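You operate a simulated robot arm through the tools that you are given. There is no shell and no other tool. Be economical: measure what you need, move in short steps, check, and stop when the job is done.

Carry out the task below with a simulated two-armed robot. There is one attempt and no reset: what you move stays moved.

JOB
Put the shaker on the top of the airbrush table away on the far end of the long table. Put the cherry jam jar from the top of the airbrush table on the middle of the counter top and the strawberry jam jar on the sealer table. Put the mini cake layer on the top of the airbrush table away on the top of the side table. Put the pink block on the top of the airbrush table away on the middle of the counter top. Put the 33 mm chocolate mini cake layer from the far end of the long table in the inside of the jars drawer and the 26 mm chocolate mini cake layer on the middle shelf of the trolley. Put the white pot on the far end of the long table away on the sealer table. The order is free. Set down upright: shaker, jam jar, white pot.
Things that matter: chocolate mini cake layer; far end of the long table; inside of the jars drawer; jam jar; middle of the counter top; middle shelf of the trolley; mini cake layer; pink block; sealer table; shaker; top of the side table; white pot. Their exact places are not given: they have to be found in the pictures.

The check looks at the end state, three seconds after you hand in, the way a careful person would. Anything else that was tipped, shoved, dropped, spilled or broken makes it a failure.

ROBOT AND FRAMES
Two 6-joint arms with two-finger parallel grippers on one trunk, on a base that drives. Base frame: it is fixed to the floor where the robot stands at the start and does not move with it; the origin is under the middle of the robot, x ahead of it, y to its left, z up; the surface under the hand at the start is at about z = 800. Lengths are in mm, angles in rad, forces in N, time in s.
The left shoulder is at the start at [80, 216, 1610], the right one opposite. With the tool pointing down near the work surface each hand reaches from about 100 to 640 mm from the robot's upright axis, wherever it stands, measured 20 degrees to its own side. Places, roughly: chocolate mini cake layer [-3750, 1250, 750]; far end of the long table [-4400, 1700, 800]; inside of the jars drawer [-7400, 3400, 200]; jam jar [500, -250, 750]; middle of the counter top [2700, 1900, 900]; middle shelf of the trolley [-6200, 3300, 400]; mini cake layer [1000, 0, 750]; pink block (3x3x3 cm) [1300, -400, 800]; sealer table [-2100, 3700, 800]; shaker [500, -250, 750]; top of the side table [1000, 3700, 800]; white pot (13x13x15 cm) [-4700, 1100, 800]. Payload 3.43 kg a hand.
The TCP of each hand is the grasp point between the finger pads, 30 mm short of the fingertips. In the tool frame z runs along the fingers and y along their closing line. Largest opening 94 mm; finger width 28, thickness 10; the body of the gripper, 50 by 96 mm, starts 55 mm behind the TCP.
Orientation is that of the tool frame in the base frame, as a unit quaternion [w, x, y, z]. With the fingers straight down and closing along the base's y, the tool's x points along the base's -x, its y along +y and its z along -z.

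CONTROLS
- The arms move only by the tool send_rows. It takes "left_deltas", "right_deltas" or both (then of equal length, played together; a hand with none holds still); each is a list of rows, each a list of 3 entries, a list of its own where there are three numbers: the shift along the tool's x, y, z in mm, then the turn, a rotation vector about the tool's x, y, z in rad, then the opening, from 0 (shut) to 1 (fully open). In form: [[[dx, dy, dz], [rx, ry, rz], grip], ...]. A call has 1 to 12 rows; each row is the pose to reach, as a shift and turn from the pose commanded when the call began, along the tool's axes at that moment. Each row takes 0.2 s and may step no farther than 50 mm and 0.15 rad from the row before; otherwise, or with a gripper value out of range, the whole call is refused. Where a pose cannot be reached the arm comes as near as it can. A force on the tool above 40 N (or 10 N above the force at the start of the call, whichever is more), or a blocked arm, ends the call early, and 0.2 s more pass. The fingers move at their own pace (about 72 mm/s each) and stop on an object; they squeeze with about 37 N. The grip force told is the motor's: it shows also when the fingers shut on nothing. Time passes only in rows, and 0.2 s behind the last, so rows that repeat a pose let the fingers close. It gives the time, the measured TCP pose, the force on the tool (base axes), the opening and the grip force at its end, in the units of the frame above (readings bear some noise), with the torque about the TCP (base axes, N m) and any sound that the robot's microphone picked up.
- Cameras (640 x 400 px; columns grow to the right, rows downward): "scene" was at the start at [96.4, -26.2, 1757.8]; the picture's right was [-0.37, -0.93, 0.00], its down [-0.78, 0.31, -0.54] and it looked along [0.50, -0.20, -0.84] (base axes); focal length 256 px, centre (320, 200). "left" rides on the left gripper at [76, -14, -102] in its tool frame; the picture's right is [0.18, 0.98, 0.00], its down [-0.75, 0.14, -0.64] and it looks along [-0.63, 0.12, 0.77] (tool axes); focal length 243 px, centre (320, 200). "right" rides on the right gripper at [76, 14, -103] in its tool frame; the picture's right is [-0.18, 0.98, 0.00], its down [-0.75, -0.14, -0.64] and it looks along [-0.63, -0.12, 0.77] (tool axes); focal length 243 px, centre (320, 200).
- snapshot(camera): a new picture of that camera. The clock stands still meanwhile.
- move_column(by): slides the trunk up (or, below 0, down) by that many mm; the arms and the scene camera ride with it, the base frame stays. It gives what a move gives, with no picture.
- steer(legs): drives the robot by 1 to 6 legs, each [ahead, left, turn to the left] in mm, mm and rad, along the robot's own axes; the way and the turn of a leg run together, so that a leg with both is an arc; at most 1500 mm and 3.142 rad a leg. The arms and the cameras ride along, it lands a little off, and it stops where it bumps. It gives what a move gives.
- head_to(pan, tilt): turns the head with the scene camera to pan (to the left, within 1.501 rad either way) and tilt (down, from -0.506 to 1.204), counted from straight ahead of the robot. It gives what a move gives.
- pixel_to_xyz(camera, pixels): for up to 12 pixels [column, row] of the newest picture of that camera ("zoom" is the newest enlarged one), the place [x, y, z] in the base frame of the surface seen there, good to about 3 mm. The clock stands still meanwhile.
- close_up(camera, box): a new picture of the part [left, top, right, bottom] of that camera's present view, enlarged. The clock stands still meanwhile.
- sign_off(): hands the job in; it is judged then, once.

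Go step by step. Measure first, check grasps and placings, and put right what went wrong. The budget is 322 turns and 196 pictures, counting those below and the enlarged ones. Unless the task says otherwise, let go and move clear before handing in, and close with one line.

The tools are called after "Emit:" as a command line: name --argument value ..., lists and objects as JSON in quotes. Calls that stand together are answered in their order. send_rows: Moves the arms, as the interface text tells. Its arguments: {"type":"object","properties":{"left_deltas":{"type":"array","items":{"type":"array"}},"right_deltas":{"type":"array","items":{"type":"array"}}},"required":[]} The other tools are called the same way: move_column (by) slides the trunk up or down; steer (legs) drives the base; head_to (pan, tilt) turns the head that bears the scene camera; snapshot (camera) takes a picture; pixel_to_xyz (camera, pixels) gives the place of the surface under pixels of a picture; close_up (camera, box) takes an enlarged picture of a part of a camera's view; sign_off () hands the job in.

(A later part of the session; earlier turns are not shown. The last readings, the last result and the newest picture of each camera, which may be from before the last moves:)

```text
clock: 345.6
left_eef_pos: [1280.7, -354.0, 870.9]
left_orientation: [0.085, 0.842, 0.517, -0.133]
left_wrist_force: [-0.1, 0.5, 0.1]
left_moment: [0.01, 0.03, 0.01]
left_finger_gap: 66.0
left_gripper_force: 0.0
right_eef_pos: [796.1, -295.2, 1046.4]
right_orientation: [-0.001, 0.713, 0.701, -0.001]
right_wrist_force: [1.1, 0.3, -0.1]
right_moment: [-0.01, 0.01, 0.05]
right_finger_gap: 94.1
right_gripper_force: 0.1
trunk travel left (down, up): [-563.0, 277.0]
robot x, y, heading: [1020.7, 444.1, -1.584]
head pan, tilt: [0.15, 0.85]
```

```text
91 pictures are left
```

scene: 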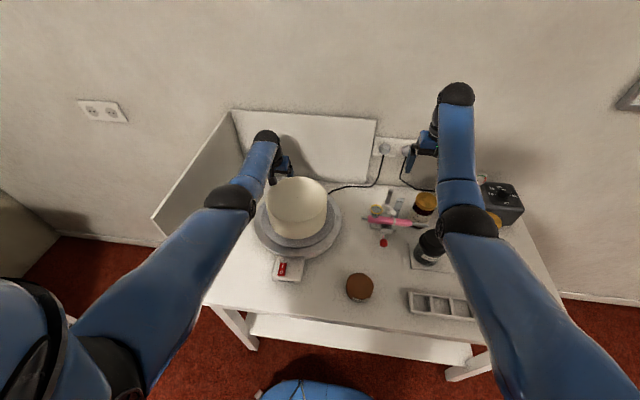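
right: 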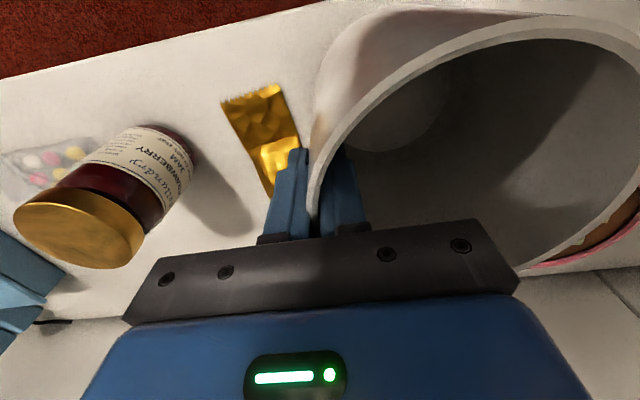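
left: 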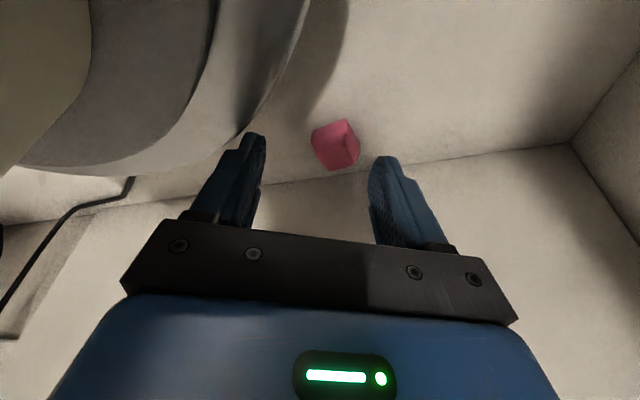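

Clear. Now move in to straddle the block.

Emit:
send_rows --left_deltas '[[[-3, 7, 10], [0, 0, 0], 0.7], [[-7, 14, 22], [0, 0, 0], 0.7], [[-10, 14, 32], [0, 0, 0], 0.7], [[-10.5, 14, 35], [0, 0, 0], 0.7]]'

Emit:
snapshot --camera "left"

```text
clock: 346.6
left_eef_pos: [1283.4, -357.3, 850.3]
left_orientation: [0.087, 0.841, 0.517, -0.133]
left_wrist_force: [3.3, -5.5, 5.6]
left_moment: [0.24, 0.19, 0.08]
left_finger_gap: 63.3
left_gripper_force: 0.0
left hand out of reach, approached as far as the arm can: row 2, 3, 4
right_eef_pos: [795.1, -296.9, 1045.2]
right_orientation: [0.0, 0.713, 0.701, -0.001]
right_wrist_force: [-0.2, 0.4, 0.5]
right_moment: [0.01, 0.02, 0.02]
right_finger_gap: 94.1
right_gripper_force: 0.0
trunk travel left (down, up): [-563.0, 277.0]
robot x, y, heading: [1026.3, 438.1, -1.588]
head pan, tilt: [0.15, 0.85]
```

```text
90 pictures are left
```

left: 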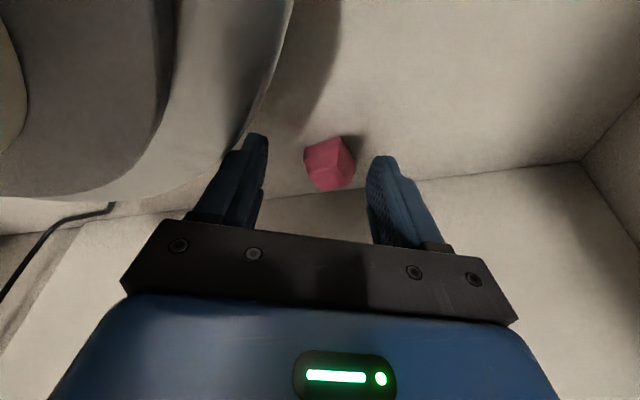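

A finger brushed the turntable base and reach ran out. Raise, reduce yaw to ~0.25 rad, then bring the robot 40 mm nearer.

Emit:
send_rows --left_deltas '[[[-6, 0, -20], [0, 0, 0], 0.6], [[-9, 0, -29], [-0.03, 0, -0.1], 0.6], [[-9, 0, -29], [-0.06, 0, -0.19], 0.6], [[-9, 0, -29], [-0.06, 0, -0.19], 0.6]]'

Emit:
snapshot --camera "left"

Emit:
pixel_to_xyz --camera "scene" --pixels '[[310, 385], [290, 392], [340, 384], [300, 382]]'

```text
clock: 347.6
left_eef_pos: [1283.4, -355.6, 879.4]
left_orientation: [0.098, 0.785, 0.599, -0.124]
left_wrist_force: [0.5, -0.5, 0.5]
left_moment: [0.0, -0.01, 0.0]
left_finger_gap: 56.5
left_gripper_force: 0.0
right_eef_pos: [796.2, -295.0, 1046.0]
right_orientation: [-0.001, 0.714, 0.701, 0.0]
right_wrist_force: [-0.1, -0.1, -0.6]
right_moment: [0.01, 0.04, 0.04]
right_finger_gap: 94.2
right_gripper_force: 0.1
trunk travel left (down, up): [-563.0, 277.0]
robot x, y, heading: [1024.0, 439.4, -1.593]
head pan, tilt: [0.15, 0.85]
```

```text
89 pictures are left
```

left: 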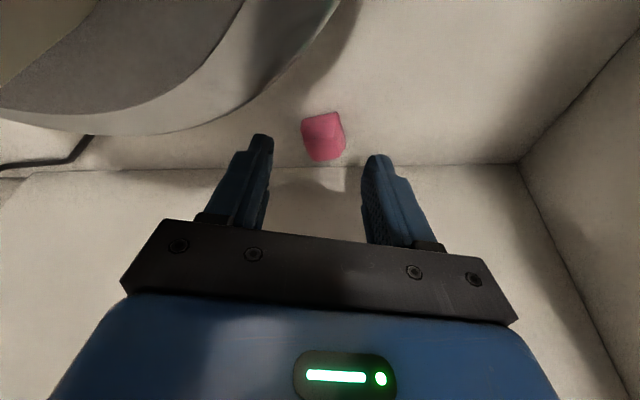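

```text
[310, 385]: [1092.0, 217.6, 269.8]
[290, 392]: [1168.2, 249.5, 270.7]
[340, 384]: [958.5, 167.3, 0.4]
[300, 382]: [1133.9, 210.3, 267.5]
```

Base front is at y≈210; 40 mm forward still leaves ~65 mm to the table edge. Ease forward.

Emit:
steer --legs '[[35, 0, 0]]'

Emit:
snapshot --camera "left"

```text
clock: 348.5
left_eef_pos: [1282.8, -385.5, 885.0]
left_orientation: [0.1, 0.784, 0.599, -0.126]
left_wrist_force: [-0.2, 1.1, 0.2]
left_moment: [-0.02, 0.01, 0.01]
left_finger_gap: 56.4
left_gripper_force: 0.0
right_eef_pos: [795.2, -322.5, 1050.2]
right_orientation: [0.001, 0.713, 0.701, -0.003]
right_wrist_force: [0.4, 0.5, 0.0]
right_moment: [-0.03, 0.0, 0.02]
right_finger_gap: 94.2
right_gripper_force: 0.0
trunk travel left (down, up): [-563.0, 277.0]
robot x, y, heading: [1024.7, 408.8, -1.587]
head pan, tilt: [0.15, 0.85]
```

```text
88 pictures are left
```

left: 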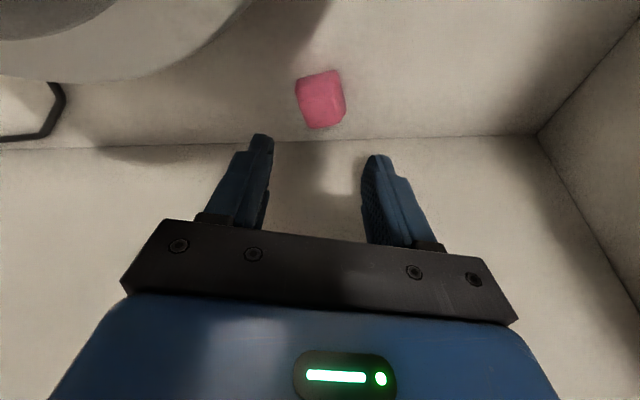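

Emit:
pixel_to_xyz --camera "left" --pixels '[[321, 108], [306, 112], [340, 102], [322, 122], [316, 88], [320, 76]]'

```text
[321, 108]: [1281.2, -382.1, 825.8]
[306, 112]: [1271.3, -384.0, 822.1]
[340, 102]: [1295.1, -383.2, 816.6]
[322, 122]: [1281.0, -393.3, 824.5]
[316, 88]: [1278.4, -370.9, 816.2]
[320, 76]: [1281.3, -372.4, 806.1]
```

Block still at (1281,-385). Descend to (1283,-378,837).

Emit:
send_rows --left_deltas '[[[8, -1, 15], [0, 0, 0], 0.6], [[14, -2, 28], [0, 0, 0], 0.6], [[19, -2, 38], [0, 0, 0], 0.6], [[21, -2, 42], [0, 0, 0], 0.6]]'

Emit:
snapshot --camera "left"

```text
clock: 349.5
left_eef_pos: [1282.8, -381.9, 833.4]
left_orientation: [0.099, 0.785, 0.599, -0.125]
left_wrist_force: [0.4, 0.3, 0.2]
left_moment: [0.0, 0.02, 0.01]
left_finger_gap: 56.5
left_gripper_force: 0.2
right_eef_pos: [794.5, -328.7, 1045.0]
right_orientation: [0.0, 0.714, 0.7, -0.001]
right_wrist_force: [-0.3, -0.2, 0.1]
right_moment: [-0.03, 0.01, -0.01]
right_finger_gap: 94.2
right_gripper_force: 0.0
trunk travel left (down, up): [-563.0, 277.0]
robot x, y, heading: [1024.4, 405.3, -1.587]
head pan, tilt: [0.15, 0.85]
```

```text
87 pictures are left
```

left: 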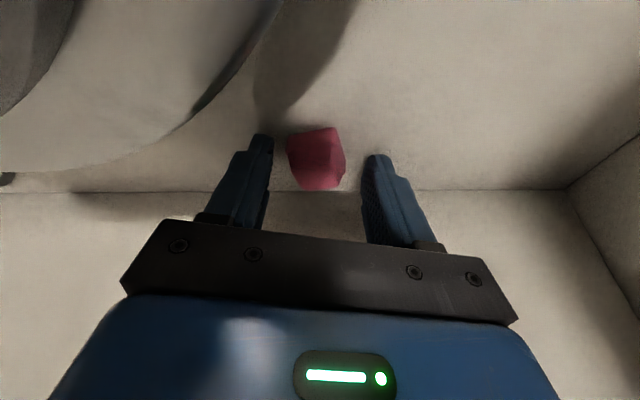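

Fingers straddle the block without contact. Close and lift.

Emit:
send_rows --left_deltas '[[[0, 0, 0], [0, 0, 0], 0.4], [[0, 0, 0], [0, 0, 0], 0.15], [[0, 0, 0], [0, 0, 0], 0], [[0, 0, 0], [0, 0, 0], 0], [[-6, 0, -20], [0, 0, 0], 0], [[-15, 0, -48], [0, 0, 0], 0], [[-24, 0, -76], [0, 0, 0], 0], [[-33, 0, -105], [0, 0, 0], 0]]'

Emit:
snapshot --camera "left"

```text
clock: 351.3
left_eef_pos: [1278.7, -383.2, 944.6]
left_orientation: [0.098, 0.785, 0.599, -0.124]
left_wrist_force: [-0.6, -0.2, -0.6]
left_moment: [-0.01, 0.02, 0.02]
left_finger_gap: 38.0
left_gripper_force: 36.5
right_eef_pos: [796.6, -329.3, 1047.0]
right_orientation: [0.0, 0.713, 0.701, -0.001]
right_wrist_force: [0.3, -0.1, -0.3]
right_moment: [-0.01, 0.01, 0.01]
right_finger_gap: 94.0
right_gripper_force: 0.0
trunk travel left (down, up): [-563.0, 277.0]
robot x, y, heading: [1024.0, 405.5, -1.59]
head pan, tilt: [0.15, 0.85]
```

```text
86 pictures are left
```

left: 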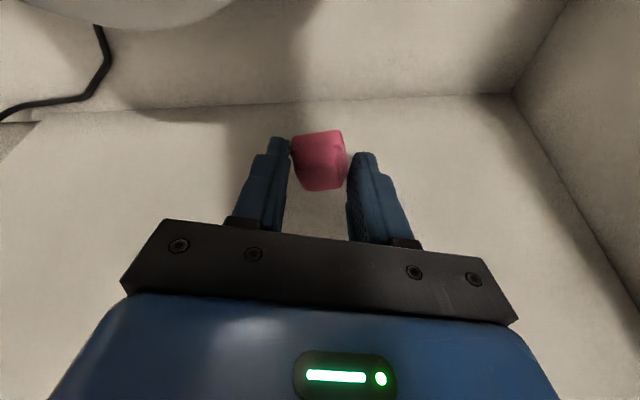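

Block held. Now move the right hand over the cherry jar.

Emit:
send_rows --right_deltas '[[[30, -20, 0], [0, 0, 0], 1], [[63, -43, 0], [0, 0, 0], 1], [[63, -43, 20], [0, 0, 0], 1]]'

Emit:
snapshot --camera "right"

Emit:
close_up --camera "scene" --box '[360, 130, 540, 270]'

```text
clock: 352.1
left_eef_pos: [1279.6, -383.3, 943.4]
left_orientation: [0.097, 0.786, 0.598, -0.124]
left_wrist_force: [0.1, 0.3, -0.3]
left_moment: [0.0, 0.0, 0.02]
left_finger_gap: 37.4
left_gripper_force: 36.5
right_eef_pos: [749.4, -316.1, 1006.6]
right_orientation: [0.0, 0.714, 0.701, -0.001]
right_wrist_force: [0.2, 1.5, -0.1]
right_moment: [-0.02, -0.03, -0.01]
right_finger_gap: 94.0
right_gripper_force: 0.1
right hand out of reach, approached as far as the arm can: row 1, 2, 3
trunk travel left (down, up): [-563.0, 277.0]
robot x, y, heading: [1025.5, 400.8, -1.586]
head pan, tilt: [0.15, 0.85]
```

```text
85 pictures are left
```

right: 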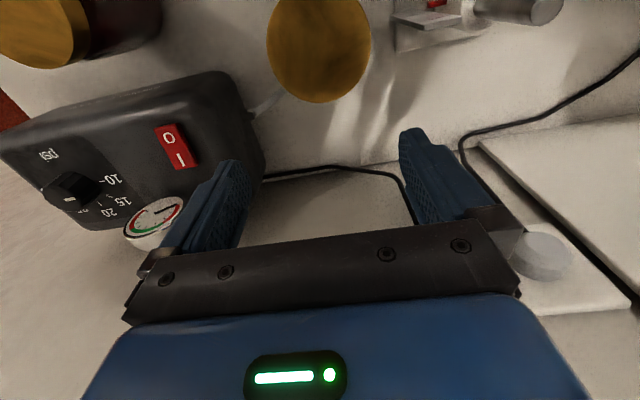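

```text
2.86 times, centred on (450, 200) of scene
```

zoom: 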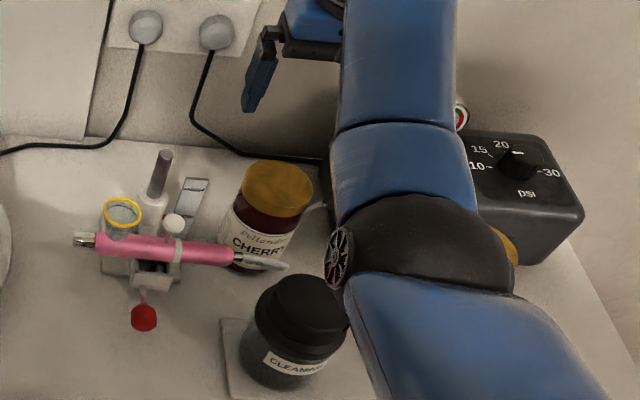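

"CHERRY" confirmed. Check elbow height and the airbrush stand's proximity to the jar.

Emit:
pixel_to_xyz --camera "zoom" --pixels '[[400, 230], [380, 290], [340, 260], [277, 188], [245, 200], [310, 200], [205, 185], [162, 160], [180, 220], [285, 265], [235, 255], [300, 310]]'

Emit:
pixel_to_xyz --camera "right" --pixels '[[268, 40], [370, 40], [318, 100], [318, 45], [400, 15], [395, 45], [460, 12]]'

```text
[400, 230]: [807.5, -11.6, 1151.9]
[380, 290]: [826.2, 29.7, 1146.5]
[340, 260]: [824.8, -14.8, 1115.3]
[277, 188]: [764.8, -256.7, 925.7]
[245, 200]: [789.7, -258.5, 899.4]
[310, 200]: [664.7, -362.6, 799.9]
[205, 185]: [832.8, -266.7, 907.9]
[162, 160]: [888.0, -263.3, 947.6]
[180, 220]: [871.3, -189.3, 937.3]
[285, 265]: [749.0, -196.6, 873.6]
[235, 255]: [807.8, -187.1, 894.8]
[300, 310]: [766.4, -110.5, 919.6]
```

```text
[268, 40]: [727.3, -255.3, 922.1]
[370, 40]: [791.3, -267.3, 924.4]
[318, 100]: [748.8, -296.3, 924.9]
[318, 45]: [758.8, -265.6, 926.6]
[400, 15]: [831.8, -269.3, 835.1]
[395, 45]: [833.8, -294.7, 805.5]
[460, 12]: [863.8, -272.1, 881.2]
```

Jar centre (759,-262); airbrush is clear of the finger lines. The arm was too level with the shoulder; raise the trunk 150 and re-approach.

Emit:
move_column --by 150

Emit:
send_rows --right_deltas '[[[10, 3, 40], [0, 0, 0], 0.92], [[25, 6, 80], [0, 0, 0], 0.92], [[40, 9, 120], [0, 0, 0], 0.92], [[54, 9, 150], [0, 0, 0], 0.92]]'

Emit:
snapshot --camera "right"

```text
clock: 353.9
left_eef_pos: [1280.8, -383.0, 1095.0]
left_orientation: [0.098, 0.785, 0.599, -0.124]
left_wrist_force: [-0.5, 0.3, -1.1]
left_moment: [0.03, 0.01, -0.02]
left_finger_gap: 28.8
left_gripper_force: 36.8
right_eef_pos: [750.4, -315.0, 1157.0]
right_orientation: [0.0, 0.713, 0.701, -0.001]
right_wrist_force: [-0.2, -0.2, 0.6]
right_moment: [0.01, 0.0, 0.03]
right_finger_gap: 94.2
right_gripper_force: 0.0
trunk travel left (down, up): [-713.0, 127.0]
robot x, y, heading: [1020.4, 405.2, -1.591]
head pan, tilt: [0.15, 0.85]
```

```text
clock: 354.9
left_eef_pos: [1279.7, -382.2, 1094.4]
left_orientation: [0.099, 0.785, 0.599, -0.125]
left_wrist_force: [0.5, 0.9, -0.3]
left_moment: [-0.01, -0.03, -0.04]
left_finger_gap: 28.9
left_gripper_force: 37.8
right_eef_pos: [759.1, -264.0, 1006.1]
right_orientation: [0.0, 0.713, 0.701, -0.001]
right_wrist_force: [-0.7, -0.4, 0.6]
right_moment: [0.01, 0.02, -0.01]
right_finger_gap: 86.3
right_gripper_force: 0.0
trunk travel left (down, up): [-713.0, 127.0]
robot x, y, heading: [1024.8, 408.0, -1.588]
head pan, tilt: [0.15, 0.85]
```

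```text
83 pictures are left
```

right: 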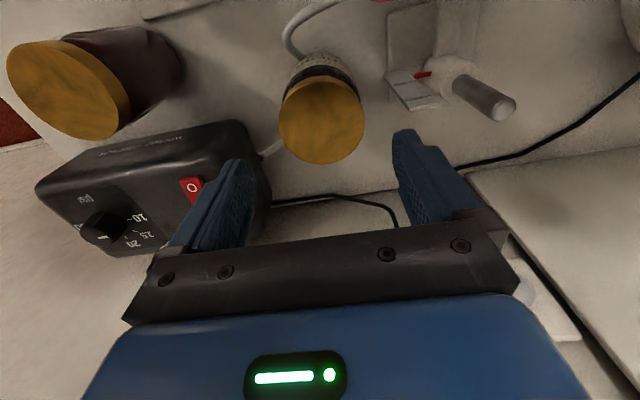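

Centred over the cherry lid. Descend and grip.

Emit:
send_rows --right_deltas '[[[0, 0, 40], [0, 0, 0], 0.92], [[0, 0, 75], [0, 0, 0], 0.92], [[0, 0, 100], [0, 0, 0], 0.92], [[0, 0, 113], [0, 0, 0], 0.92]]'

Emit:
snapshot --camera "right"

```text
clock: 355.9
left_eef_pos: [1281.9, -382.6, 1093.3]
left_orientation: [0.098, 0.786, 0.598, -0.124]
left_wrist_force: [0.1, -0.1, 0.0]
left_moment: [0.0, 0.03, -0.01]
left_finger_gap: 28.7
left_gripper_force: 36.7
right_eef_pos: [760.9, -263.9, 893.4]
right_orientation: [0.0, 0.713, 0.701, -0.001]
right_wrist_force: [-0.3, -0.3, -0.2]
right_moment: [0.02, -0.01, 0.04]
right_finger_gap: 86.5
right_gripper_force: 0.0
trunk travel left (down, up): [-713.0, 127.0]
robot x, y, heading: [1025.2, 405.9, -1.594]
head pan, tilt: [0.15, 0.85]
```

```text
82 pictures are left
```

right: 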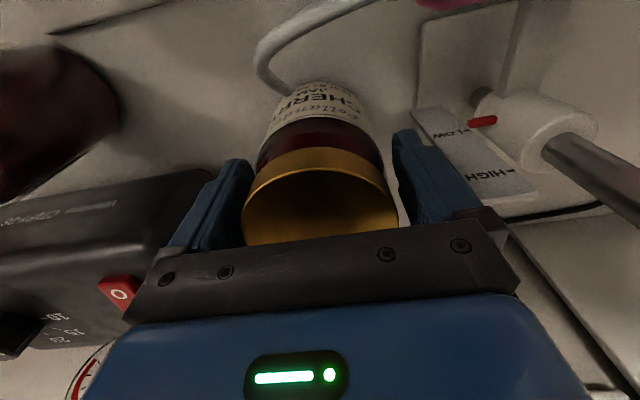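

Good fit, no contact. Grip and lift straight up.

Emit:
send_rows --right_deltas '[[[0, 0, 0], [0, 0, 0], 0.6], [[0, 0, 0], [0, 0, 0], 0], [[0, 0, 0], [0, 0, 0], 0], [[0, 0, -30], [0, 0, 0], 0], [[0, 0, -70], [0, 0, 0], 0], [[0, 0, -110], [0, 0, 0], 0], [[0, 0, -150], [0, 0, 0], 0], [[0, 0, -185], [0, 0, 0], 0]]'

Emit:
snapshot --camera "right"

Emit:
snapshot --camera "scene"

```text
clock: 357.6
left_eef_pos: [1281.1, -383.1, 1093.8]
left_orientation: [0.098, 0.785, 0.599, -0.124]
left_wrist_force: [-0.2, 0.5, -0.3]
left_moment: [0.0, 0.0, -0.02]
left_finger_gap: 28.7
left_gripper_force: 36.9
right_eef_pos: [756.2, -274.1, 1074.2]
right_orientation: [-0.001, 0.714, 0.7, -0.001]
right_wrist_force: [0.2, -0.3, -7.5]
right_moment: [0.01, -0.02, 0.0]
right_finger_gap: 71.7
right_gripper_force: 36.9
right hand out of reach, approached as far as the arm can: row 8
trunk travel left (down, up): [-713.0, 127.0]
robot x, y, heading: [1024.5, 407.7, -1.586]
head pan, tilt: [0.15, 0.85]
```

```text
81 pictures are left
```

right: 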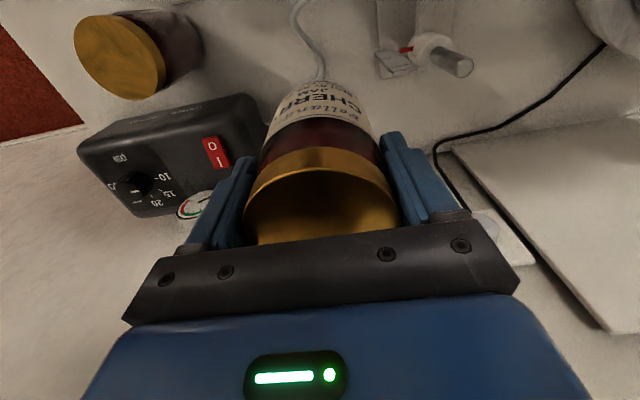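

```text
80 pictures are left
```

scene: 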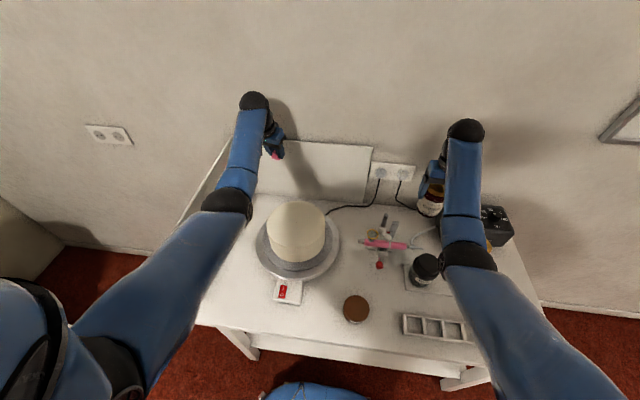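

Cherry held. Raise the trunk, back away, and retract the hands.

Emit:
move_column --by 127

Emit:
steer --legs '[[-340, 0, 0]]'

Emit:
send_rows --right_deltas '[[[40, 5, 20], [0, 0, 0], 0], [[80, 5, 40], [0, 0, 0], 0], [[115, 5, 65], [0, 0, 0], 0], [[145, 5, 95], [0, 0, 0], 0], [[165, 5, 125], [0, 0, 0], 0]]' --left_deltas '[[[40, -10, 10], [0, 0, 0], 0], [[80, -20, 20], [0, 0, 0], 0], [[120, -30, 35], [0, 0, 0], 0], [[150, -30, 55], [0, 0, 0], 0], [[180, -30, 75], [0, 0, 0], 0]]'

```text
clock: 359.2
left_eef_pos: [1280.1, -383.3, 1220.0]
left_orientation: [0.098, 0.785, 0.599, -0.125]
left_wrist_force: [-0.3, 0.0, -0.1]
left_moment: [0.03, -0.03, 0.01]
left_finger_gap: 28.8
left_gripper_force: 36.6
right_eef_pos: [754.8, -275.1, 1200.5]
right_orientation: [0.0, 0.713, 0.702, 0.0]
right_wrist_force: [0.1, -0.3, -5.9]
right_moment: [0.03, 0.01, 0.01]
right_finger_gap: 71.6
right_gripper_force: 37.0
trunk travel left (down, up): [-840.0, 0.0]
robot x, y, heading: [1025.4, 405.5, -1.59]
head pan, tilt: [0.15, 0.85]
```

```text
clock: 361.4
left_eef_pos: [1280.1, -47.8, 1217.6]
left_orientation: [0.096, 0.788, 0.596, -0.124]
left_wrist_force: [-1.3, 0.1, -1.4]
left_moment: [-0.01, 0.03, -0.02]
left_finger_gap: 28.8
left_gripper_force: 37.4
right_eef_pos: [758.0, 65.7, 1197.5]
right_orientation: [0.0, 0.716, 0.698, 0.0]
right_wrist_force: [-0.3, 0.2, -6.2]
right_moment: [0.01, 0.04, 0.04]
right_finger_gap: 71.9
right_gripper_force: 37.0
trunk travel left (down, up): [-840.0, 0.0]
robot x, y, heading: [1030.2, 747.1, -1.598]
head pan, tilt: [0.15, 0.85]
```

```text
clock: 362.6
left_eef_pos: [1291.4, 107.2, 1094.7]
left_orientation: [0.098, 0.788, 0.595, -0.127]
left_wrist_force: [-0.3, 0.5, -0.9]
left_moment: [0.02, 0.0, 0.0]
left_finger_gap: 28.8
left_gripper_force: 37.4
right_eef_pos: [764.9, 231.8, 1070.9]
right_orientation: [0.002, 0.717, 0.697, -0.002]
right_wrist_force: [-0.8, 0.0, -6.1]
right_moment: [0.03, 0.01, -0.03]
right_finger_gap: 71.9
right_gripper_force: 37.2
right hand out of reach, approached as far as the arm can: row 1, 2, 3, 4, 5
trunk travel left (down, up): [-840.0, 0.0]
robot x, y, heading: [1034.9, 747.5, -1.596]
head pan, tilt: [0.15, 0.85]
```

Turn to face the counter (+x) and look.

Emit:
steer --legs '[[0, 0, 1.57]]'

Emit:
head_to --pan 0.7 --tilt 0.55

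Emit:
snapshot --camera "scene"

```text
clock: 366.9
left_eef_pos: [1665.7, 1025.9, 1093.3]
left_orientation: [0.158, 0.12, 0.98, -0.017]
left_wrist_force: [-0.7, -0.5, -0.4]
left_moment: [0.0, 0.03, 0.0]
left_finger_gap: 28.9
left_gripper_force: 37.1
right_eef_pos: [1557.0, 494.8, 1068.8]
right_orientation: [0.002, -0.003, 1.0, 0.0]
right_wrist_force: [0.8, 0.5, -6.3]
right_moment: [0.0, 0.03, 0.01]
right_finger_gap: 72.1
right_gripper_force: 37.0
trunk travel left (down, up): [-840.0, 0.0]
robot x, y, heading: [1031.3, 747.6, 0.006]
head pan, tilt: [0.15, 0.85]
```

```text
clock: 367.9
left_eef_pos: [1665.8, 1025.9, 1093.2]
left_orientation: [0.158, 0.12, 0.98, -0.017]
left_wrist_force: [0.8, -0.2, -0.6]
left_moment: [0.01, 0.0, -0.01]
left_finger_gap: 28.9
left_gripper_force: 37.7
right_eef_pos: [1557.2, 494.8, 1069.7]
right_orientation: [0.002, -0.004, 1.0, -0.001]
right_wrist_force: [0.1, 0.0, -6.5]
right_moment: [-0.04, 0.0, 0.0]
right_finger_gap: 71.8
right_gripper_force: 37.0
trunk travel left (down, up): [-840.0, 0.0]
robot x, y, heading: [1037.4, 746.8, 0.008]
head pan, tilt: [0.7, 0.55]
```

```text
79 pictures are left
```

scene: 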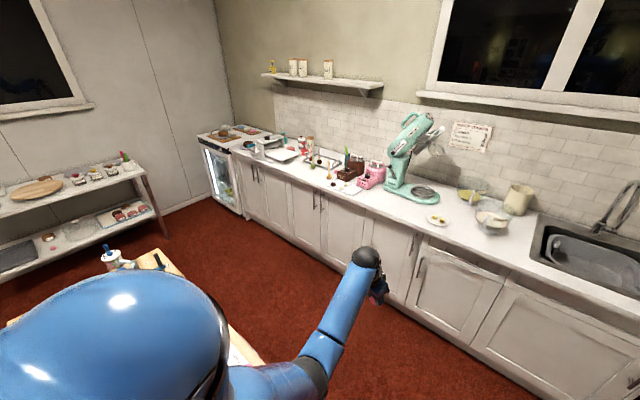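

Measure the island's right edge, mixer, and items along the counter.

Emit:
close_up --camera "scene" --box '[240, 110, 460, 250]'

Emit:
pixel_to_xyz --camera "scene" --pixels '[[165, 252], [260, 365], [437, 219], [345, 190], [375, 195], [290, 163], [395, 190], [310, 178], [320, 182], [330, 190]]'

```text
2.86 times, centred on (350, 180) of scene
```

zoom: 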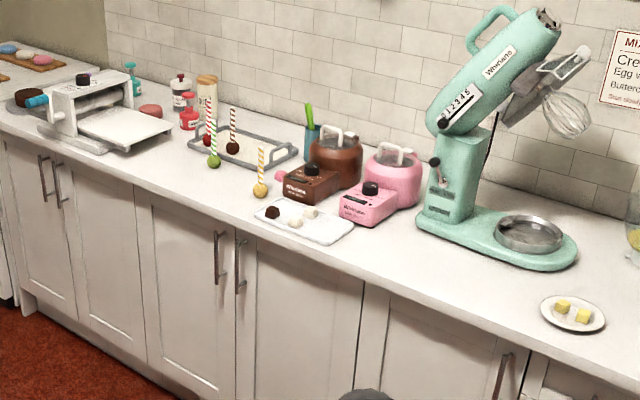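

```text
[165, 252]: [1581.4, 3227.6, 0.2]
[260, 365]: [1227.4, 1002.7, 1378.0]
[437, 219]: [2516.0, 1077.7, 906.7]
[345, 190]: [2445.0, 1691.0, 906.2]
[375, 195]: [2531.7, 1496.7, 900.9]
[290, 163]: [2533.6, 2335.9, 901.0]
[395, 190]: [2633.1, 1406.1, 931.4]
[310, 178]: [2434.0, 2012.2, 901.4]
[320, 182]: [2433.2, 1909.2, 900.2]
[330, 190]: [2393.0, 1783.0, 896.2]
```

Emit:
pixel_to_xyz --camera "zoom" --pixels '[[214, 165], [262, 193], [175, 175], [190, 150], [160, 165], [205, 190], [170, 138], [380, 245], [430, 255], [256, 213], [140, 148], [230, 190]]'

```text
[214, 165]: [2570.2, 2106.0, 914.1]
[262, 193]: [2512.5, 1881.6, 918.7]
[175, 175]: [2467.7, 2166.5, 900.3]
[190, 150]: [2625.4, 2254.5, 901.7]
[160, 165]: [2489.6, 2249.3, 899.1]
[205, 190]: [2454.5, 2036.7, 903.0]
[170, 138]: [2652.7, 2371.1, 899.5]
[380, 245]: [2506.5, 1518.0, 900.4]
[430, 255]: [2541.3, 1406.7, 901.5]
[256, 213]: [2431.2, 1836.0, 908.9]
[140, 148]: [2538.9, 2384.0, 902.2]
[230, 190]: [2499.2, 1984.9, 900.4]
```

Free front-counter area around y 1950–2250, x≈2465. Drive to (1760, 2095) facing the counter, passing right of the island.

Emit:
steer --legs '[[705, 0, 0], [0, 1310, 0]]'

Emit:
head_to --pan 0.0 --tilt 0.7

Emit:
snapshot --camera "scene"

```text
clock: 377.9
left_eef_pos: [2338.7, 2342.1, 1094.8]
left_orientation: [0.157, 0.102, 0.982, -0.014]
left_wrist_force: [0.0, 0.5, -0.5]
left_moment: [0.01, 0.0, 0.02]
left_finger_gap: 28.9
left_gripper_force: 36.8
right_eef_pos: [2247.7, 1807.5, 1070.1]
right_orientation: [0.002, -0.022, 1.0, 0.001]
right_wrist_force: [-0.5, -0.6, -6.1]
right_moment: [-0.01, 0.03, 0.02]
right_finger_gap: 71.7
right_gripper_force: 37.4
trunk travel left (down, up): [-840.0, 0.0]
robot x, y, heading: [1712.4, 2040.1, 0.043]
head pan, tilt: [0.7, 0.55]
```

```text
clock: 378.9
left_eef_pos: [2336.9, 2342.0, 1092.5]
left_orientation: [0.157, 0.102, 0.982, -0.014]
left_wrist_force: [0.6, -0.1, -0.2]
left_moment: [-0.03, 0.01, -0.01]
left_finger_gap: 28.9
left_gripper_force: 37.1
right_eef_pos: [2248.7, 1806.8, 1069.7]
right_orientation: [0.001, -0.022, 1.0, -0.001]
right_wrist_force: [0.0, 0.0, -7.1]
right_moment: [0.0, 0.01, -0.01]
right_finger_gap: 71.6
right_gripper_force: 36.9
trunk travel left (down, up): [-840.0, 0.0]
robot x, y, heading: [1716.7, 2036.3, 0.044]
head pan, tilt: [0.0, 0.7]
```

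```text
77 pictures are left
```

scene: 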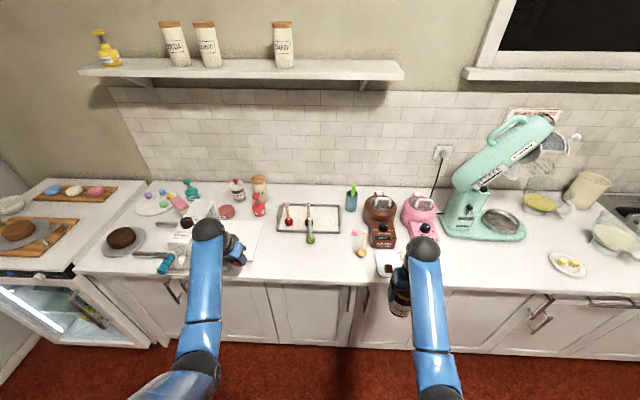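

Good view. Measure the free area around (285–345, 255).

Emit:
pixel_to_xyz --camera "scene" --pixels '[[265, 225], [255, 260], [290, 255], [330, 260], [310, 242], [361, 252], [380, 262], [300, 272], [345, 225], [340, 240], [280, 235]]'

Emit:
close_up --camera "scene" --box '[220, 180, 420, 300]'

```text
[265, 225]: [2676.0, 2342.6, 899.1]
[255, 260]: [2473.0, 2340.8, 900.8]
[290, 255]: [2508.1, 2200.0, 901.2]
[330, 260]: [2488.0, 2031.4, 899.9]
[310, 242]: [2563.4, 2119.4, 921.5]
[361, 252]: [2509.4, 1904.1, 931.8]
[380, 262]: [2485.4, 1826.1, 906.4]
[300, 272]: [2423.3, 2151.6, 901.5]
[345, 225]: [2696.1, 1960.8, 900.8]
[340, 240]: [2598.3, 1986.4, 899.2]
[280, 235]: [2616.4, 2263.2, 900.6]
```

```text
3.20 times, centred on (320, 240) of scene
```

zoom: 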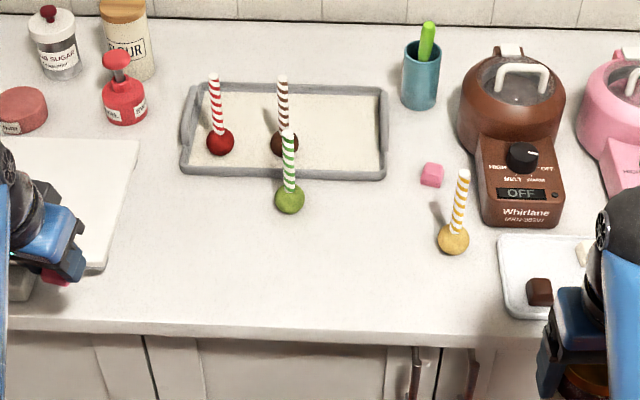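

Plan: jar at (2480,2010), pink at (2470,2190). First swing the left hand away from the press, then move the robot in.

Emit:
send_rows --left_deltas '[[[-7, -36, 2], [0, 0, 0], 0], [[-14, -72, 4], [0, 0, 0], 0], [[-21, -108, 6], [0, 0, 0], 0]]'

Emit:
steer --legs '[[0, 0, -0.04], [165, 60, 0]]'

Emit:
snapshot --camera "scene"

```text
clock: 379.8
left_eef_pos: [2334.8, 2232.4, 1092.3]
left_orientation: [0.158, 0.102, 0.982, -0.013]
left_wrist_force: [0.3, 0.6, -0.4]
left_moment: [0.0, 0.01, 0.0]
left_finger_gap: 28.6
left_gripper_force: 36.9
right_eef_pos: [2248.8, 1807.3, 1069.5]
right_orientation: [0.002, -0.022, 1.0, 0.0]
right_wrist_force: [0.4, -1.0, -6.6]
right_moment: [0.01, 0.03, -0.01]
right_finger_gap: 72.0
right_gripper_force: 36.6
trunk travel left (down, up): [-840.0, 0.0]
robot x, y, heading: [1715.5, 2036.7, 0.041]
head pan, tilt: [0.0, 0.7]
```

```text
clock: 381.6
left_eef_pos: [2509.4, 2267.7, 1095.0]
left_orientation: [0.159, 0.121, 0.98, -0.016]
left_wrist_force: [-0.2, 0.5, -0.3]
left_moment: [0.01, -0.01, 0.03]
left_finger_gap: 28.8
left_gripper_force: 37.0
right_eef_pos: [2407.6, 1844.6, 1070.4]
right_orientation: [0.003, -0.001, 1.0, 0.001]
right_wrist_force: [-0.5, 0.3, -6.7]
right_moment: [0.02, -0.01, 0.04]
right_finger_gap: 71.8
right_gripper_force: 36.6
trunk travel left (down, up): [-840.0, 0.0]
robot x, y, heading: [1882.7, 2099.7, 0.009]
head pan, tilt: [0.0, 0.7]
```

```text
75 pictures are left
```

scene: 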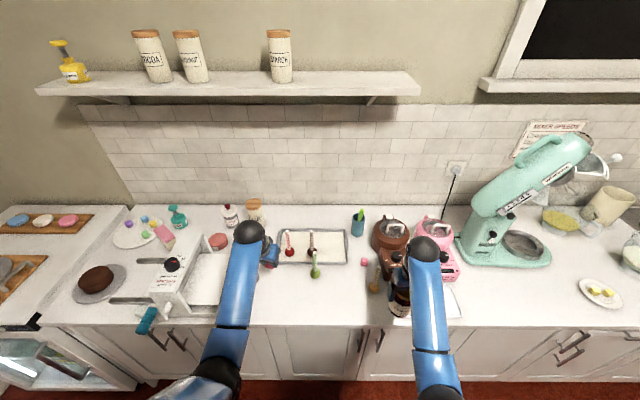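

Move the jar in y first (keeping clear of the cake pop), then forward over the target.

Emit:
send_rows --right_deltas '[[[0, 42, -10], [0, 0, 0], 0], [[0, 84, -10], [0, 0, 0], 0], [[0, 126, -10], [0, 0, 0], 0], [[0, 165, -10], [0, 0, 0], 0], [[-36, 165, -5], [0, 0, 0], 0], [[-72, 165, 0], [0, 0, 0], 0], [[-72, 165, 35], [0, 0, 0], 0], [[-72, 165, 62], [0, 0, 0], 0]]'

Emit:
snapshot --camera "right"

```text
clock: 383.4
left_eef_pos: [2511.7, 2269.6, 1093.2]
left_orientation: [0.157, 0.121, 0.98, -0.015]
left_wrist_force: [-0.6, -1.0, -0.3]
left_moment: [-0.03, 0.0, -0.01]
left_finger_gap: 28.8
left_gripper_force: 36.8
right_eef_pos: [2477.6, 2013.4, 1008.9]
right_orientation: [0.002, -0.002, 1.0, -0.001]
right_wrist_force: [-0.2, -0.2, -6.4]
right_moment: [0.02, -0.01, -0.02]
right_finger_gap: 71.8
right_gripper_force: 37.3
right hand out of reach, approached as far as the arm can: row 1, 2, 3
trunk travel left (down, up): [-840.0, 0.0]
robot x, y, heading: [1883.8, 2095.8, 0.006]
head pan, tilt: [0.0, 0.7]
```

```text
74 pictures are left
```

right: 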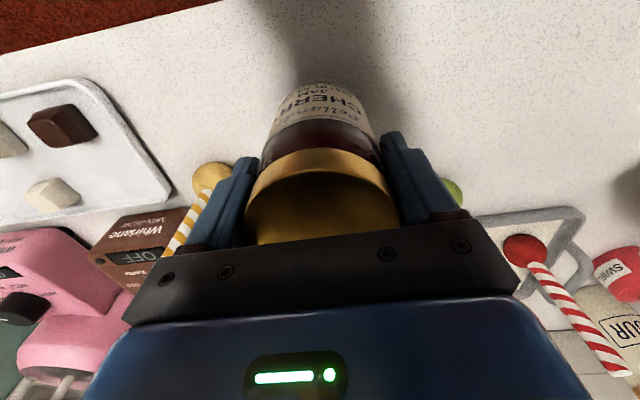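

Clear spot. Lower to contact.

Emit:
send_rows --right_deltas '[[[0, 0, 8], [0, 0, 0], 0], [[0, 0, 11], [0, 0, 0], 0], [[0, 0, 13], [0, 0, 0], 0], [[0, 0, 14.5], [0, 0, 0], 0], [[0, 0, 16], [0, 0, 0], 0]]'

```text
clock: 384.6
left_eef_pos: [2510.8, 2268.9, 1093.3]
left_orientation: [0.159, 0.122, 0.98, -0.016]
left_wrist_force: [0.3, 0.2, -0.9]
left_moment: [0.02, -0.03, 0.0]
left_finger_gap: 28.8
left_gripper_force: 37.0
right_eef_pos: [2480.2, 2011.6, 995.3]
right_orientation: [0.003, -0.001, 1.0, -0.001]
right_wrist_force: [0.5, -2.0, 11.2]
right_moment: [-0.07, 0.48, 0.06]
right_finger_gap: 72.2
right_gripper_force: 37.4
trunk travel left (down, up): [-840.0, 0.0]
robot x, y, heading: [1886.7, 2102.2, 0.006]
head pan, tilt: [0.0, 0.7]
```

Contact (11 N). Release and rise.

Emit:
send_rows --right_deltas '[[[0, 0, 0], [0, 0, 0], 0.5], [[0, 0, 0], [0, 0, 0], 0.95], [[0, 0, 0], [0, 0, 0], 0.95], [[0, 0, -30], [0, 0, 0], 0.95], [[0, 0, -65], [0, 0, 0], 0.95], [[40, -20, -70], [0, 0, 0], 0.95], [[80, -60, -70], [0, 0, 0], 0.95], [[95, -100, -70], [0, 0, 0], 0.95]]'

Emit:
close_up --camera "scene" --box '[220, 200, 440, 330]'

```text
refused: row 7 steps farther than a row can; nothing moved
```

```text
2.91 times, centred on (330, 265) of scene
```

zoom: 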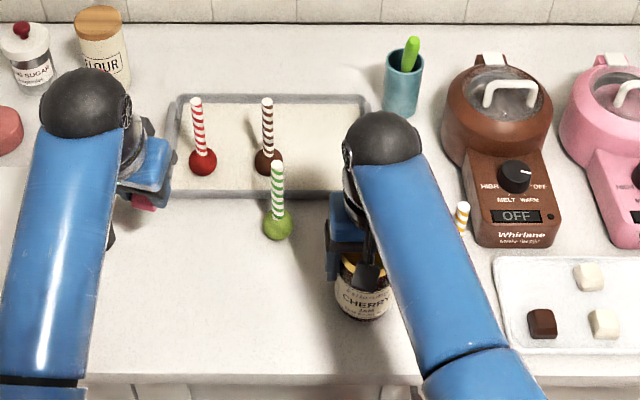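

Emit:
send_rows --right_deltas '[[[0, 0, 0], [0, 0, 0], 0.5], [[0, 0, 0], [0, 0, 0], 0.95], [[0, 0, 0], [0, 0, 0], 0.95], [[0, 0, -35], [0, 0, 0], 0.95], [[0, 0, -75], [0, 0, 0], 0.95], [[0, 0, -95], [0, 0, 0], 0.95]]'

Emit:
snapshot --camera "right"

```text
clock: 386.1
left_eef_pos: [2511.9, 2269.9, 1093.3]
left_orientation: [0.157, 0.121, 0.98, -0.017]
left_wrist_force: [-0.2, 0.6, -0.9]
left_moment: [0.04, 0.0, 0.0]
left_finger_gap: 28.9
left_gripper_force: 36.8
right_eef_pos: [2480.8, 2013.5, 1087.9]
right_orientation: [0.002, -0.002, 1.0, -0.001]
right_wrist_force: [-0.2, 0.2, -1.0]
right_moment: [0.0, 0.01, 0.0]
right_finger_gap: 89.3
right_gripper_force: 0.0
trunk travel left (down, up): [-840.0, 0.0]
robot x, y, heading: [1885.3, 2096.9, 0.006]
head pan, tilt: [0.0, 0.7]
```

```text
72 pictures are left
```

right: 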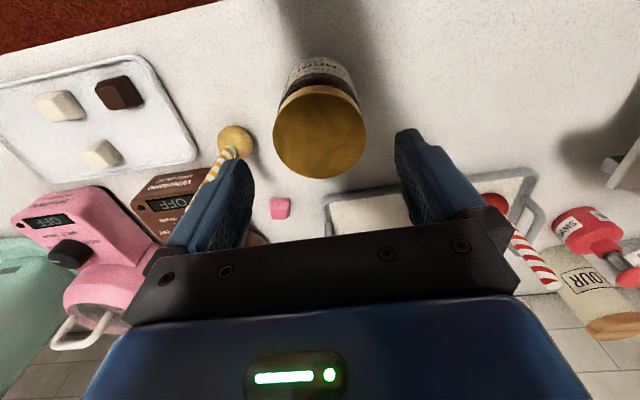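

Jar stands. Now lower the pink block toward (2475,2200).

Emit:
send_rows --left_deltas '[[[8, -40, 20], [0, 0, 0], 0], [[18, -76, 45], [0, 0, 0], 0], [[35, -76, 85], [0, 0, 0], 0], [[52, -76, 115], [0, 0, 0], 0], [[58, -76, 130], [0, 0, 0], 0]]'

Emit:
snapshot --camera "left"

Emit:
close_up --camera "scene" --box '[200, 200, 360, 320]'

```text
clock: 387.2
left_eef_pos: [2480.6, 2197.4, 949.8]
left_orientation: [0.158, 0.122, 0.98, -0.017]
left_wrist_force: [-0.5, -0.1, 0.5]
left_moment: [0.0, 0.03, -0.02]
left_finger_gap: 28.9
left_gripper_force: 37.0
right_eef_pos: [2480.1, 2012.4, 1085.1]
right_orientation: [0.001, -0.001, 1.0, -0.001]
right_wrist_force: [0.1, -0.4, -0.3]
right_moment: [0.0, -0.01, 0.0]
right_finger_gap: 89.3
right_gripper_force: 0.0
trunk travel left (down, up): [-840.0, 0.0]
robot x, y, heading: [1886.7, 2098.4, 0.011]
head pan, tilt: [0.0, 0.7]
```

```text
71 pictures are left
```

left: 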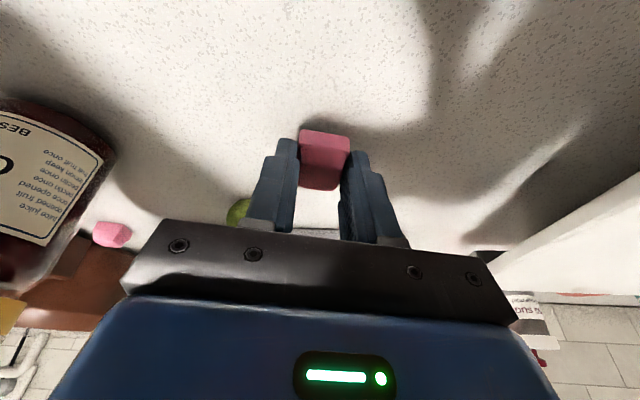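

```text
3.33 times, centred on (280, 260) of scene
```

zoom: 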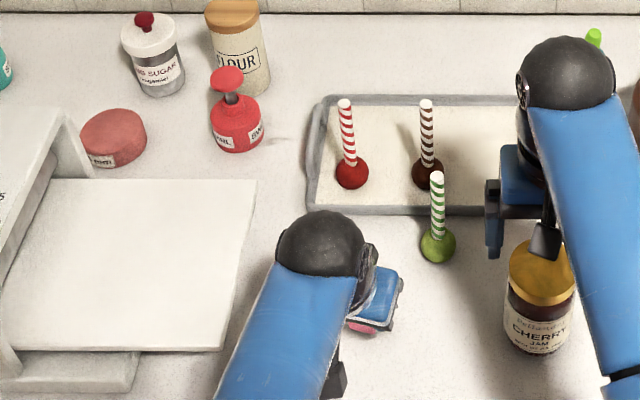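

Lower straight to contact in small steps.

Emit:
send_rows --left_deltas '[[[3, 0, 9], [0, 0, 0], 0], [[4, 0, 12], [0, 0, 0], 0], [[4.6, 0, 14], [0, 0, 0], 0], [[5.2, 0, 16], [0, 0, 0], 0]]'

```text
clock: 388.2
left_eef_pos: [2480.1, 2199.5, 933.8]
left_orientation: [0.158, 0.121, 0.98, -0.017]
left_wrist_force: [1.0, 0.3, 1.2]
left_moment: [-0.05, -0.01, 0.01]
left_finger_gap: 28.6
left_gripper_force: 36.6
right_eef_pos: [2482.0, 2014.3, 1085.8]
right_orientation: [0.002, -0.002, 1.0, -0.001]
right_wrist_force: [-0.4, 0.1, 0.1]
right_moment: [-0.06, -0.02, 0.02]
right_finger_gap: 89.1
right_gripper_force: 0.1
trunk travel left (down, up): [-840.0, 0.0]
robot x, y, heading: [1889.4, 2096.3, 0.003]
head pan, tilt: [0.0, 0.7]
```

Emit:
send_rows --left_deltas '[[[0.3, 0, 1], [0, 0, 0], 0], [[0.6, 0, 2], [0, 0, 0], 0]]'

```text
clock: 388.9
left_eef_pos: [2480.3, 2200.6, 934.3]
left_orientation: [0.159, 0.121, 0.98, -0.017]
left_wrist_force: [-0.1, -0.3, 7.9]
left_moment: [-0.1, -0.11, -0.01]
left_finger_gap: 28.8
left_gripper_force: 36.9
right_eef_pos: [2479.7, 2012.4, 1086.1]
right_orientation: [0.002, -0.002, 1.0, -0.001]
right_wrist_force: [-0.1, -0.2, 0.5]
right_moment: [0.0, 0.0, 0.0]
right_finger_gap: 89.4
right_gripper_force: 0.1
trunk travel left (down, up): [-840.0, 0.0]
robot x, y, heading: [1884.3, 2102.9, 0.006]
head pan, tilt: [0.0, 0.7]
```

Contact. Open moderately and retreat up along the tool axis.

Emit:
send_rows --left_deltas '[[[0, 0, 0], [0, 0, 0], 0.45], [[0, 0, 0], [0, 0, 0], 0.6], [[0, 0, 0], [0, 0, 0], 0.6], [[-4, 0, -30], [0, 0, 0], 0.6], [[-10, 0, -70], [0, 0, 0], 0.6], [[-25, 0, -110], [0, 0, 0], 0.6], [[-35, 0, -140], [0, 0, 0], 0.6]]'

Emit:
snapshot --camera "left"

```text
clock: 390.4
left_eef_pos: [2470.4, 2200.4, 1074.7]
left_orientation: [0.158, 0.121, 0.98, -0.018]
left_wrist_force: [-0.3, -0.2, 0.0]
left_moment: [-0.01, 0.02, 0.0]
left_finger_gap: 56.4
left_gripper_force: 0.0
right_eef_pos: [2480.6, 2012.6, 1084.9]
right_orientation: [0.001, -0.001, 1.0, 0.0]
right_wrist_force: [-0.6, -0.6, -0.9]
right_moment: [0.01, 0.02, -0.01]
right_finger_gap: 89.3
right_gripper_force: 0.1
trunk travel left (down, up): [-840.0, 0.0]
robot x, y, heading: [1885.9, 2099.3, 0.005]
head pan, tilt: [0.0, 0.7]
```

```text
69 pictures are left
```

left: 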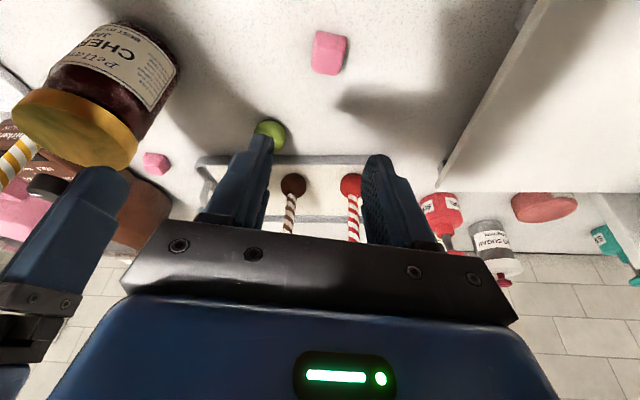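

Pink block sits on the counter. Untilt the left hand and drive back to the airbrush table for the mini cake layer.

Emit:
send_rows --left_deltas '[[[10, 0, -10], [0, 0.11, 0], 1], [[20, 0, -15], [0, 0.22, 0], 1], [[30, 0, -20], [0, 0.317, 0], 1]]'

Emit:
send_rows --left_deltas '[[[0, 0, 0], [0, 0, -0.12], 1], [[0, 0, 0], [0, 0, -0.246], 1], [[0, 0, 0], [0, 0, -0.246], 1]]'

Emit:
steer --legs '[[-165, 0, 0], [0, -1310, 0], [0, 0, -1.55]]'

```text
clock: 391.2
left_eef_pos: [2436.8, 2210.0, 1083.2]
left_orientation: [0.001, 0.123, 0.992, 0.002]
left_wrist_force: [0.1, 0.2, 0.4]
left_moment: [-0.03, -0.03, -0.01]
left_finger_gap: 93.8
left_gripper_force: 0.0
right_eef_pos: [2482.2, 2012.6, 1086.2]
right_orientation: [0.001, -0.002, 1.0, -0.001]
right_wrist_force: [0.0, 0.3, 0.0]
right_moment: [-0.03, -0.01, -0.01]
right_finger_gap: 89.4
right_gripper_force: 0.1
trunk travel left (down, up): [-840.0, 0.0]
robot x, y, heading: [1888.1, 2101.6, 0.004]
head pan, tilt: [0.0, 0.7]
```

```text
clock: 392.1
left_eef_pos: [2436.8, 2210.1, 1084.2]
left_orientation: [0.002, 0.0, 1.0, 0.002]
left_wrist_force: [0.2, 0.5, 0.2]
left_moment: [0.0, -0.05, 0.0]
left_finger_gap: 94.0
left_gripper_force: 0.0
right_eef_pos: [2479.9, 2013.2, 1086.8]
right_orientation: [0.002, -0.002, 1.0, 0.0]
right_wrist_force: [-0.3, 0.1, 0.2]
right_moment: [0.0, 0.01, -0.04]
right_finger_gap: 89.3
right_gripper_force: 0.0
trunk travel left (down, up): [-840.0, 0.0]
robot x, y, heading: [1886.1, 2102.1, 0.004]
head pan, tilt: [0.0, 0.7]
```

```text
clock: 403.6
left_eef_pos: [1847.5, 207.5, 1084.0]
left_orientation: [0.001, 0.703, 0.711, 0.0]
left_wrist_force: [0.3, -1.0, 0.0]
left_moment: [0.01, 0.0, -0.02]
left_finger_gap: 94.1
left_gripper_force: 0.1
right_eef_pos: [1649.5, 161.4, 1086.4]
right_orientation: [0.001, 0.702, 0.712, -0.002]
right_wrist_force: [0.4, 1.5, 0.7]
right_moment: [0.0, -0.01, 0.0]
right_finger_gap: 89.2
right_gripper_force: 0.1
trunk travel left (down, up): [-840.0, 0.0]
robot x, y, heading: [1728.8, 754.0, -1.554]
head pan, tilt: [0.0, 0.7]
```

Emit:
steer --legs '[[-30, -660, -0.015], [195, 0, 0]]'

Emit:
snapshot --camera "right"

```text
clock: 408.6
left_eef_pos: [1155.9, 37.6, 1086.4]
left_orientation: [0.003, 0.707, 0.708, -0.001]
left_wrist_force: [0.0, 0.5, 1.3]
left_moment: [-0.02, 0.0, -0.01]
left_finger_gap: 94.2
left_gripper_force: 0.1
right_eef_pos: [958.8, -7.1, 1088.8]
right_orientation: [0.001, 0.705, 0.709, -0.003]
right_wrist_force: [0.6, 0.6, 0.4]
right_moment: [-0.05, 0.04, -0.01]
right_finger_gap: 89.2
right_gripper_force: 0.0
trunk travel left (down, up): [-840.0, 0.0]
robot x, y, heading: [1046.5, 584.7, -1.561]
head pan, tilt: [0.0, 0.7]
```

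```text
68 pictures are left
```

right: 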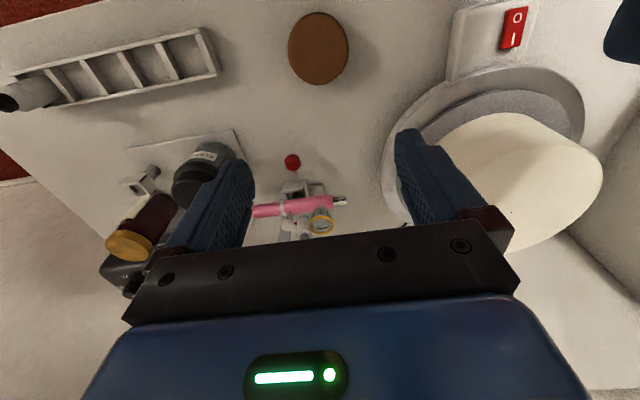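

Emit:
pixel_to_xyz --camera "right" --pixels '[[290, 48], [346, 48], [318, 14], [318, 82], [318, 48], [292, 162]]'

```text
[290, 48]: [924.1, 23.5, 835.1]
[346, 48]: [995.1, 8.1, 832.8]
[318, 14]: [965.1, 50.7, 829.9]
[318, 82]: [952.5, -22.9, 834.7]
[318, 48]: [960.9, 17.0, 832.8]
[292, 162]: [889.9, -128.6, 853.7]
```

Mini cake centre (960,14), top z 834. Lower trunk 100, and move the right hand over it fully open.

Emit:
move_column --by -100

Emit:
send_rows --right_deltas '[[[10, 0, 20], [0, 0, 0], 1], [[21, 1, 55], [0, 0, 0], 1], [[21, 1, 90], [0, 0, 0], 1]]'

Emit:
snapshot --camera "right"

```text
clock: 409.9
left_eef_pos: [1156.0, 34.4, 985.0]
left_orientation: [0.002, 0.707, 0.707, 0.0]
left_wrist_force: [-0.2, 0.1, 0.2]
left_moment: [-0.04, -0.02, 0.01]
left_finger_gap: 94.0
left_gripper_force: 0.1
right_eef_pos: [958.4, -11.1, 986.1]
right_orientation: [0.001, 0.705, 0.709, -0.002]
right_wrist_force: [0.0, 0.5, 0.2]
right_moment: [0.01, 0.0, 0.03]
right_finger_gap: 89.7
right_gripper_force: 0.2
trunk travel left (down, up): [-740.0, 100.0]
robot x, y, heading: [1046.4, 583.5, -1.562]
head pan, tilt: [0.0, 0.7]
```

```text
clock: 410.7
left_eef_pos: [1155.9, 33.7, 984.6]
left_orientation: [0.001, 0.706, 0.708, 0.0]
left_wrist_force: [0.5, 0.2, 0.5]
left_moment: [-0.02, -0.01, 0.0]
left_finger_gap: 93.8
left_gripper_force: 0.0
right_eef_pos: [958.0, 11.1, 896.0]
right_orientation: [0.0, 0.705, 0.709, -0.002]
right_wrist_force: [-0.1, 0.4, -0.3]
right_moment: [-0.03, 0.0, 0.02]
right_finger_gap: 94.2
right_gripper_force: 0.1
trunk travel left (down, up): [-740.0, 100.0]
robot x, y, heading: [1043.1, 587.0, -1.563]
head pan, tilt: [0.0, 0.7]
```

```text
67 pictures are left
```

right: 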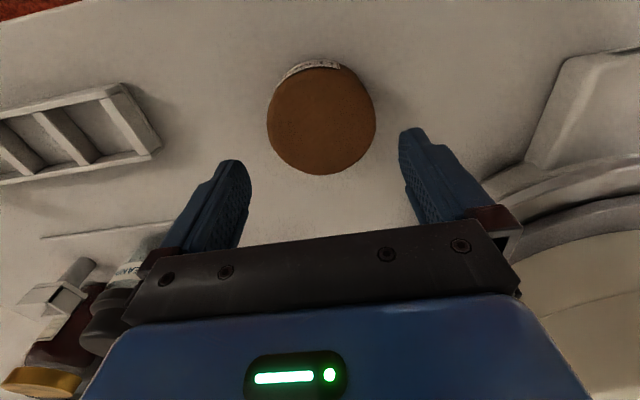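

Emit:
pixel_to_xyz --camera "right" --pixels '[[270, 118], [373, 118], [321, 70], [321, 172], [321, 120]]'

```text
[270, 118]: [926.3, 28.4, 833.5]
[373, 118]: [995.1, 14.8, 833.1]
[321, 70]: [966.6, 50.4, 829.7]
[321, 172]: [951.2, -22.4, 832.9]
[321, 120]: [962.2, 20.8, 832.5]
```

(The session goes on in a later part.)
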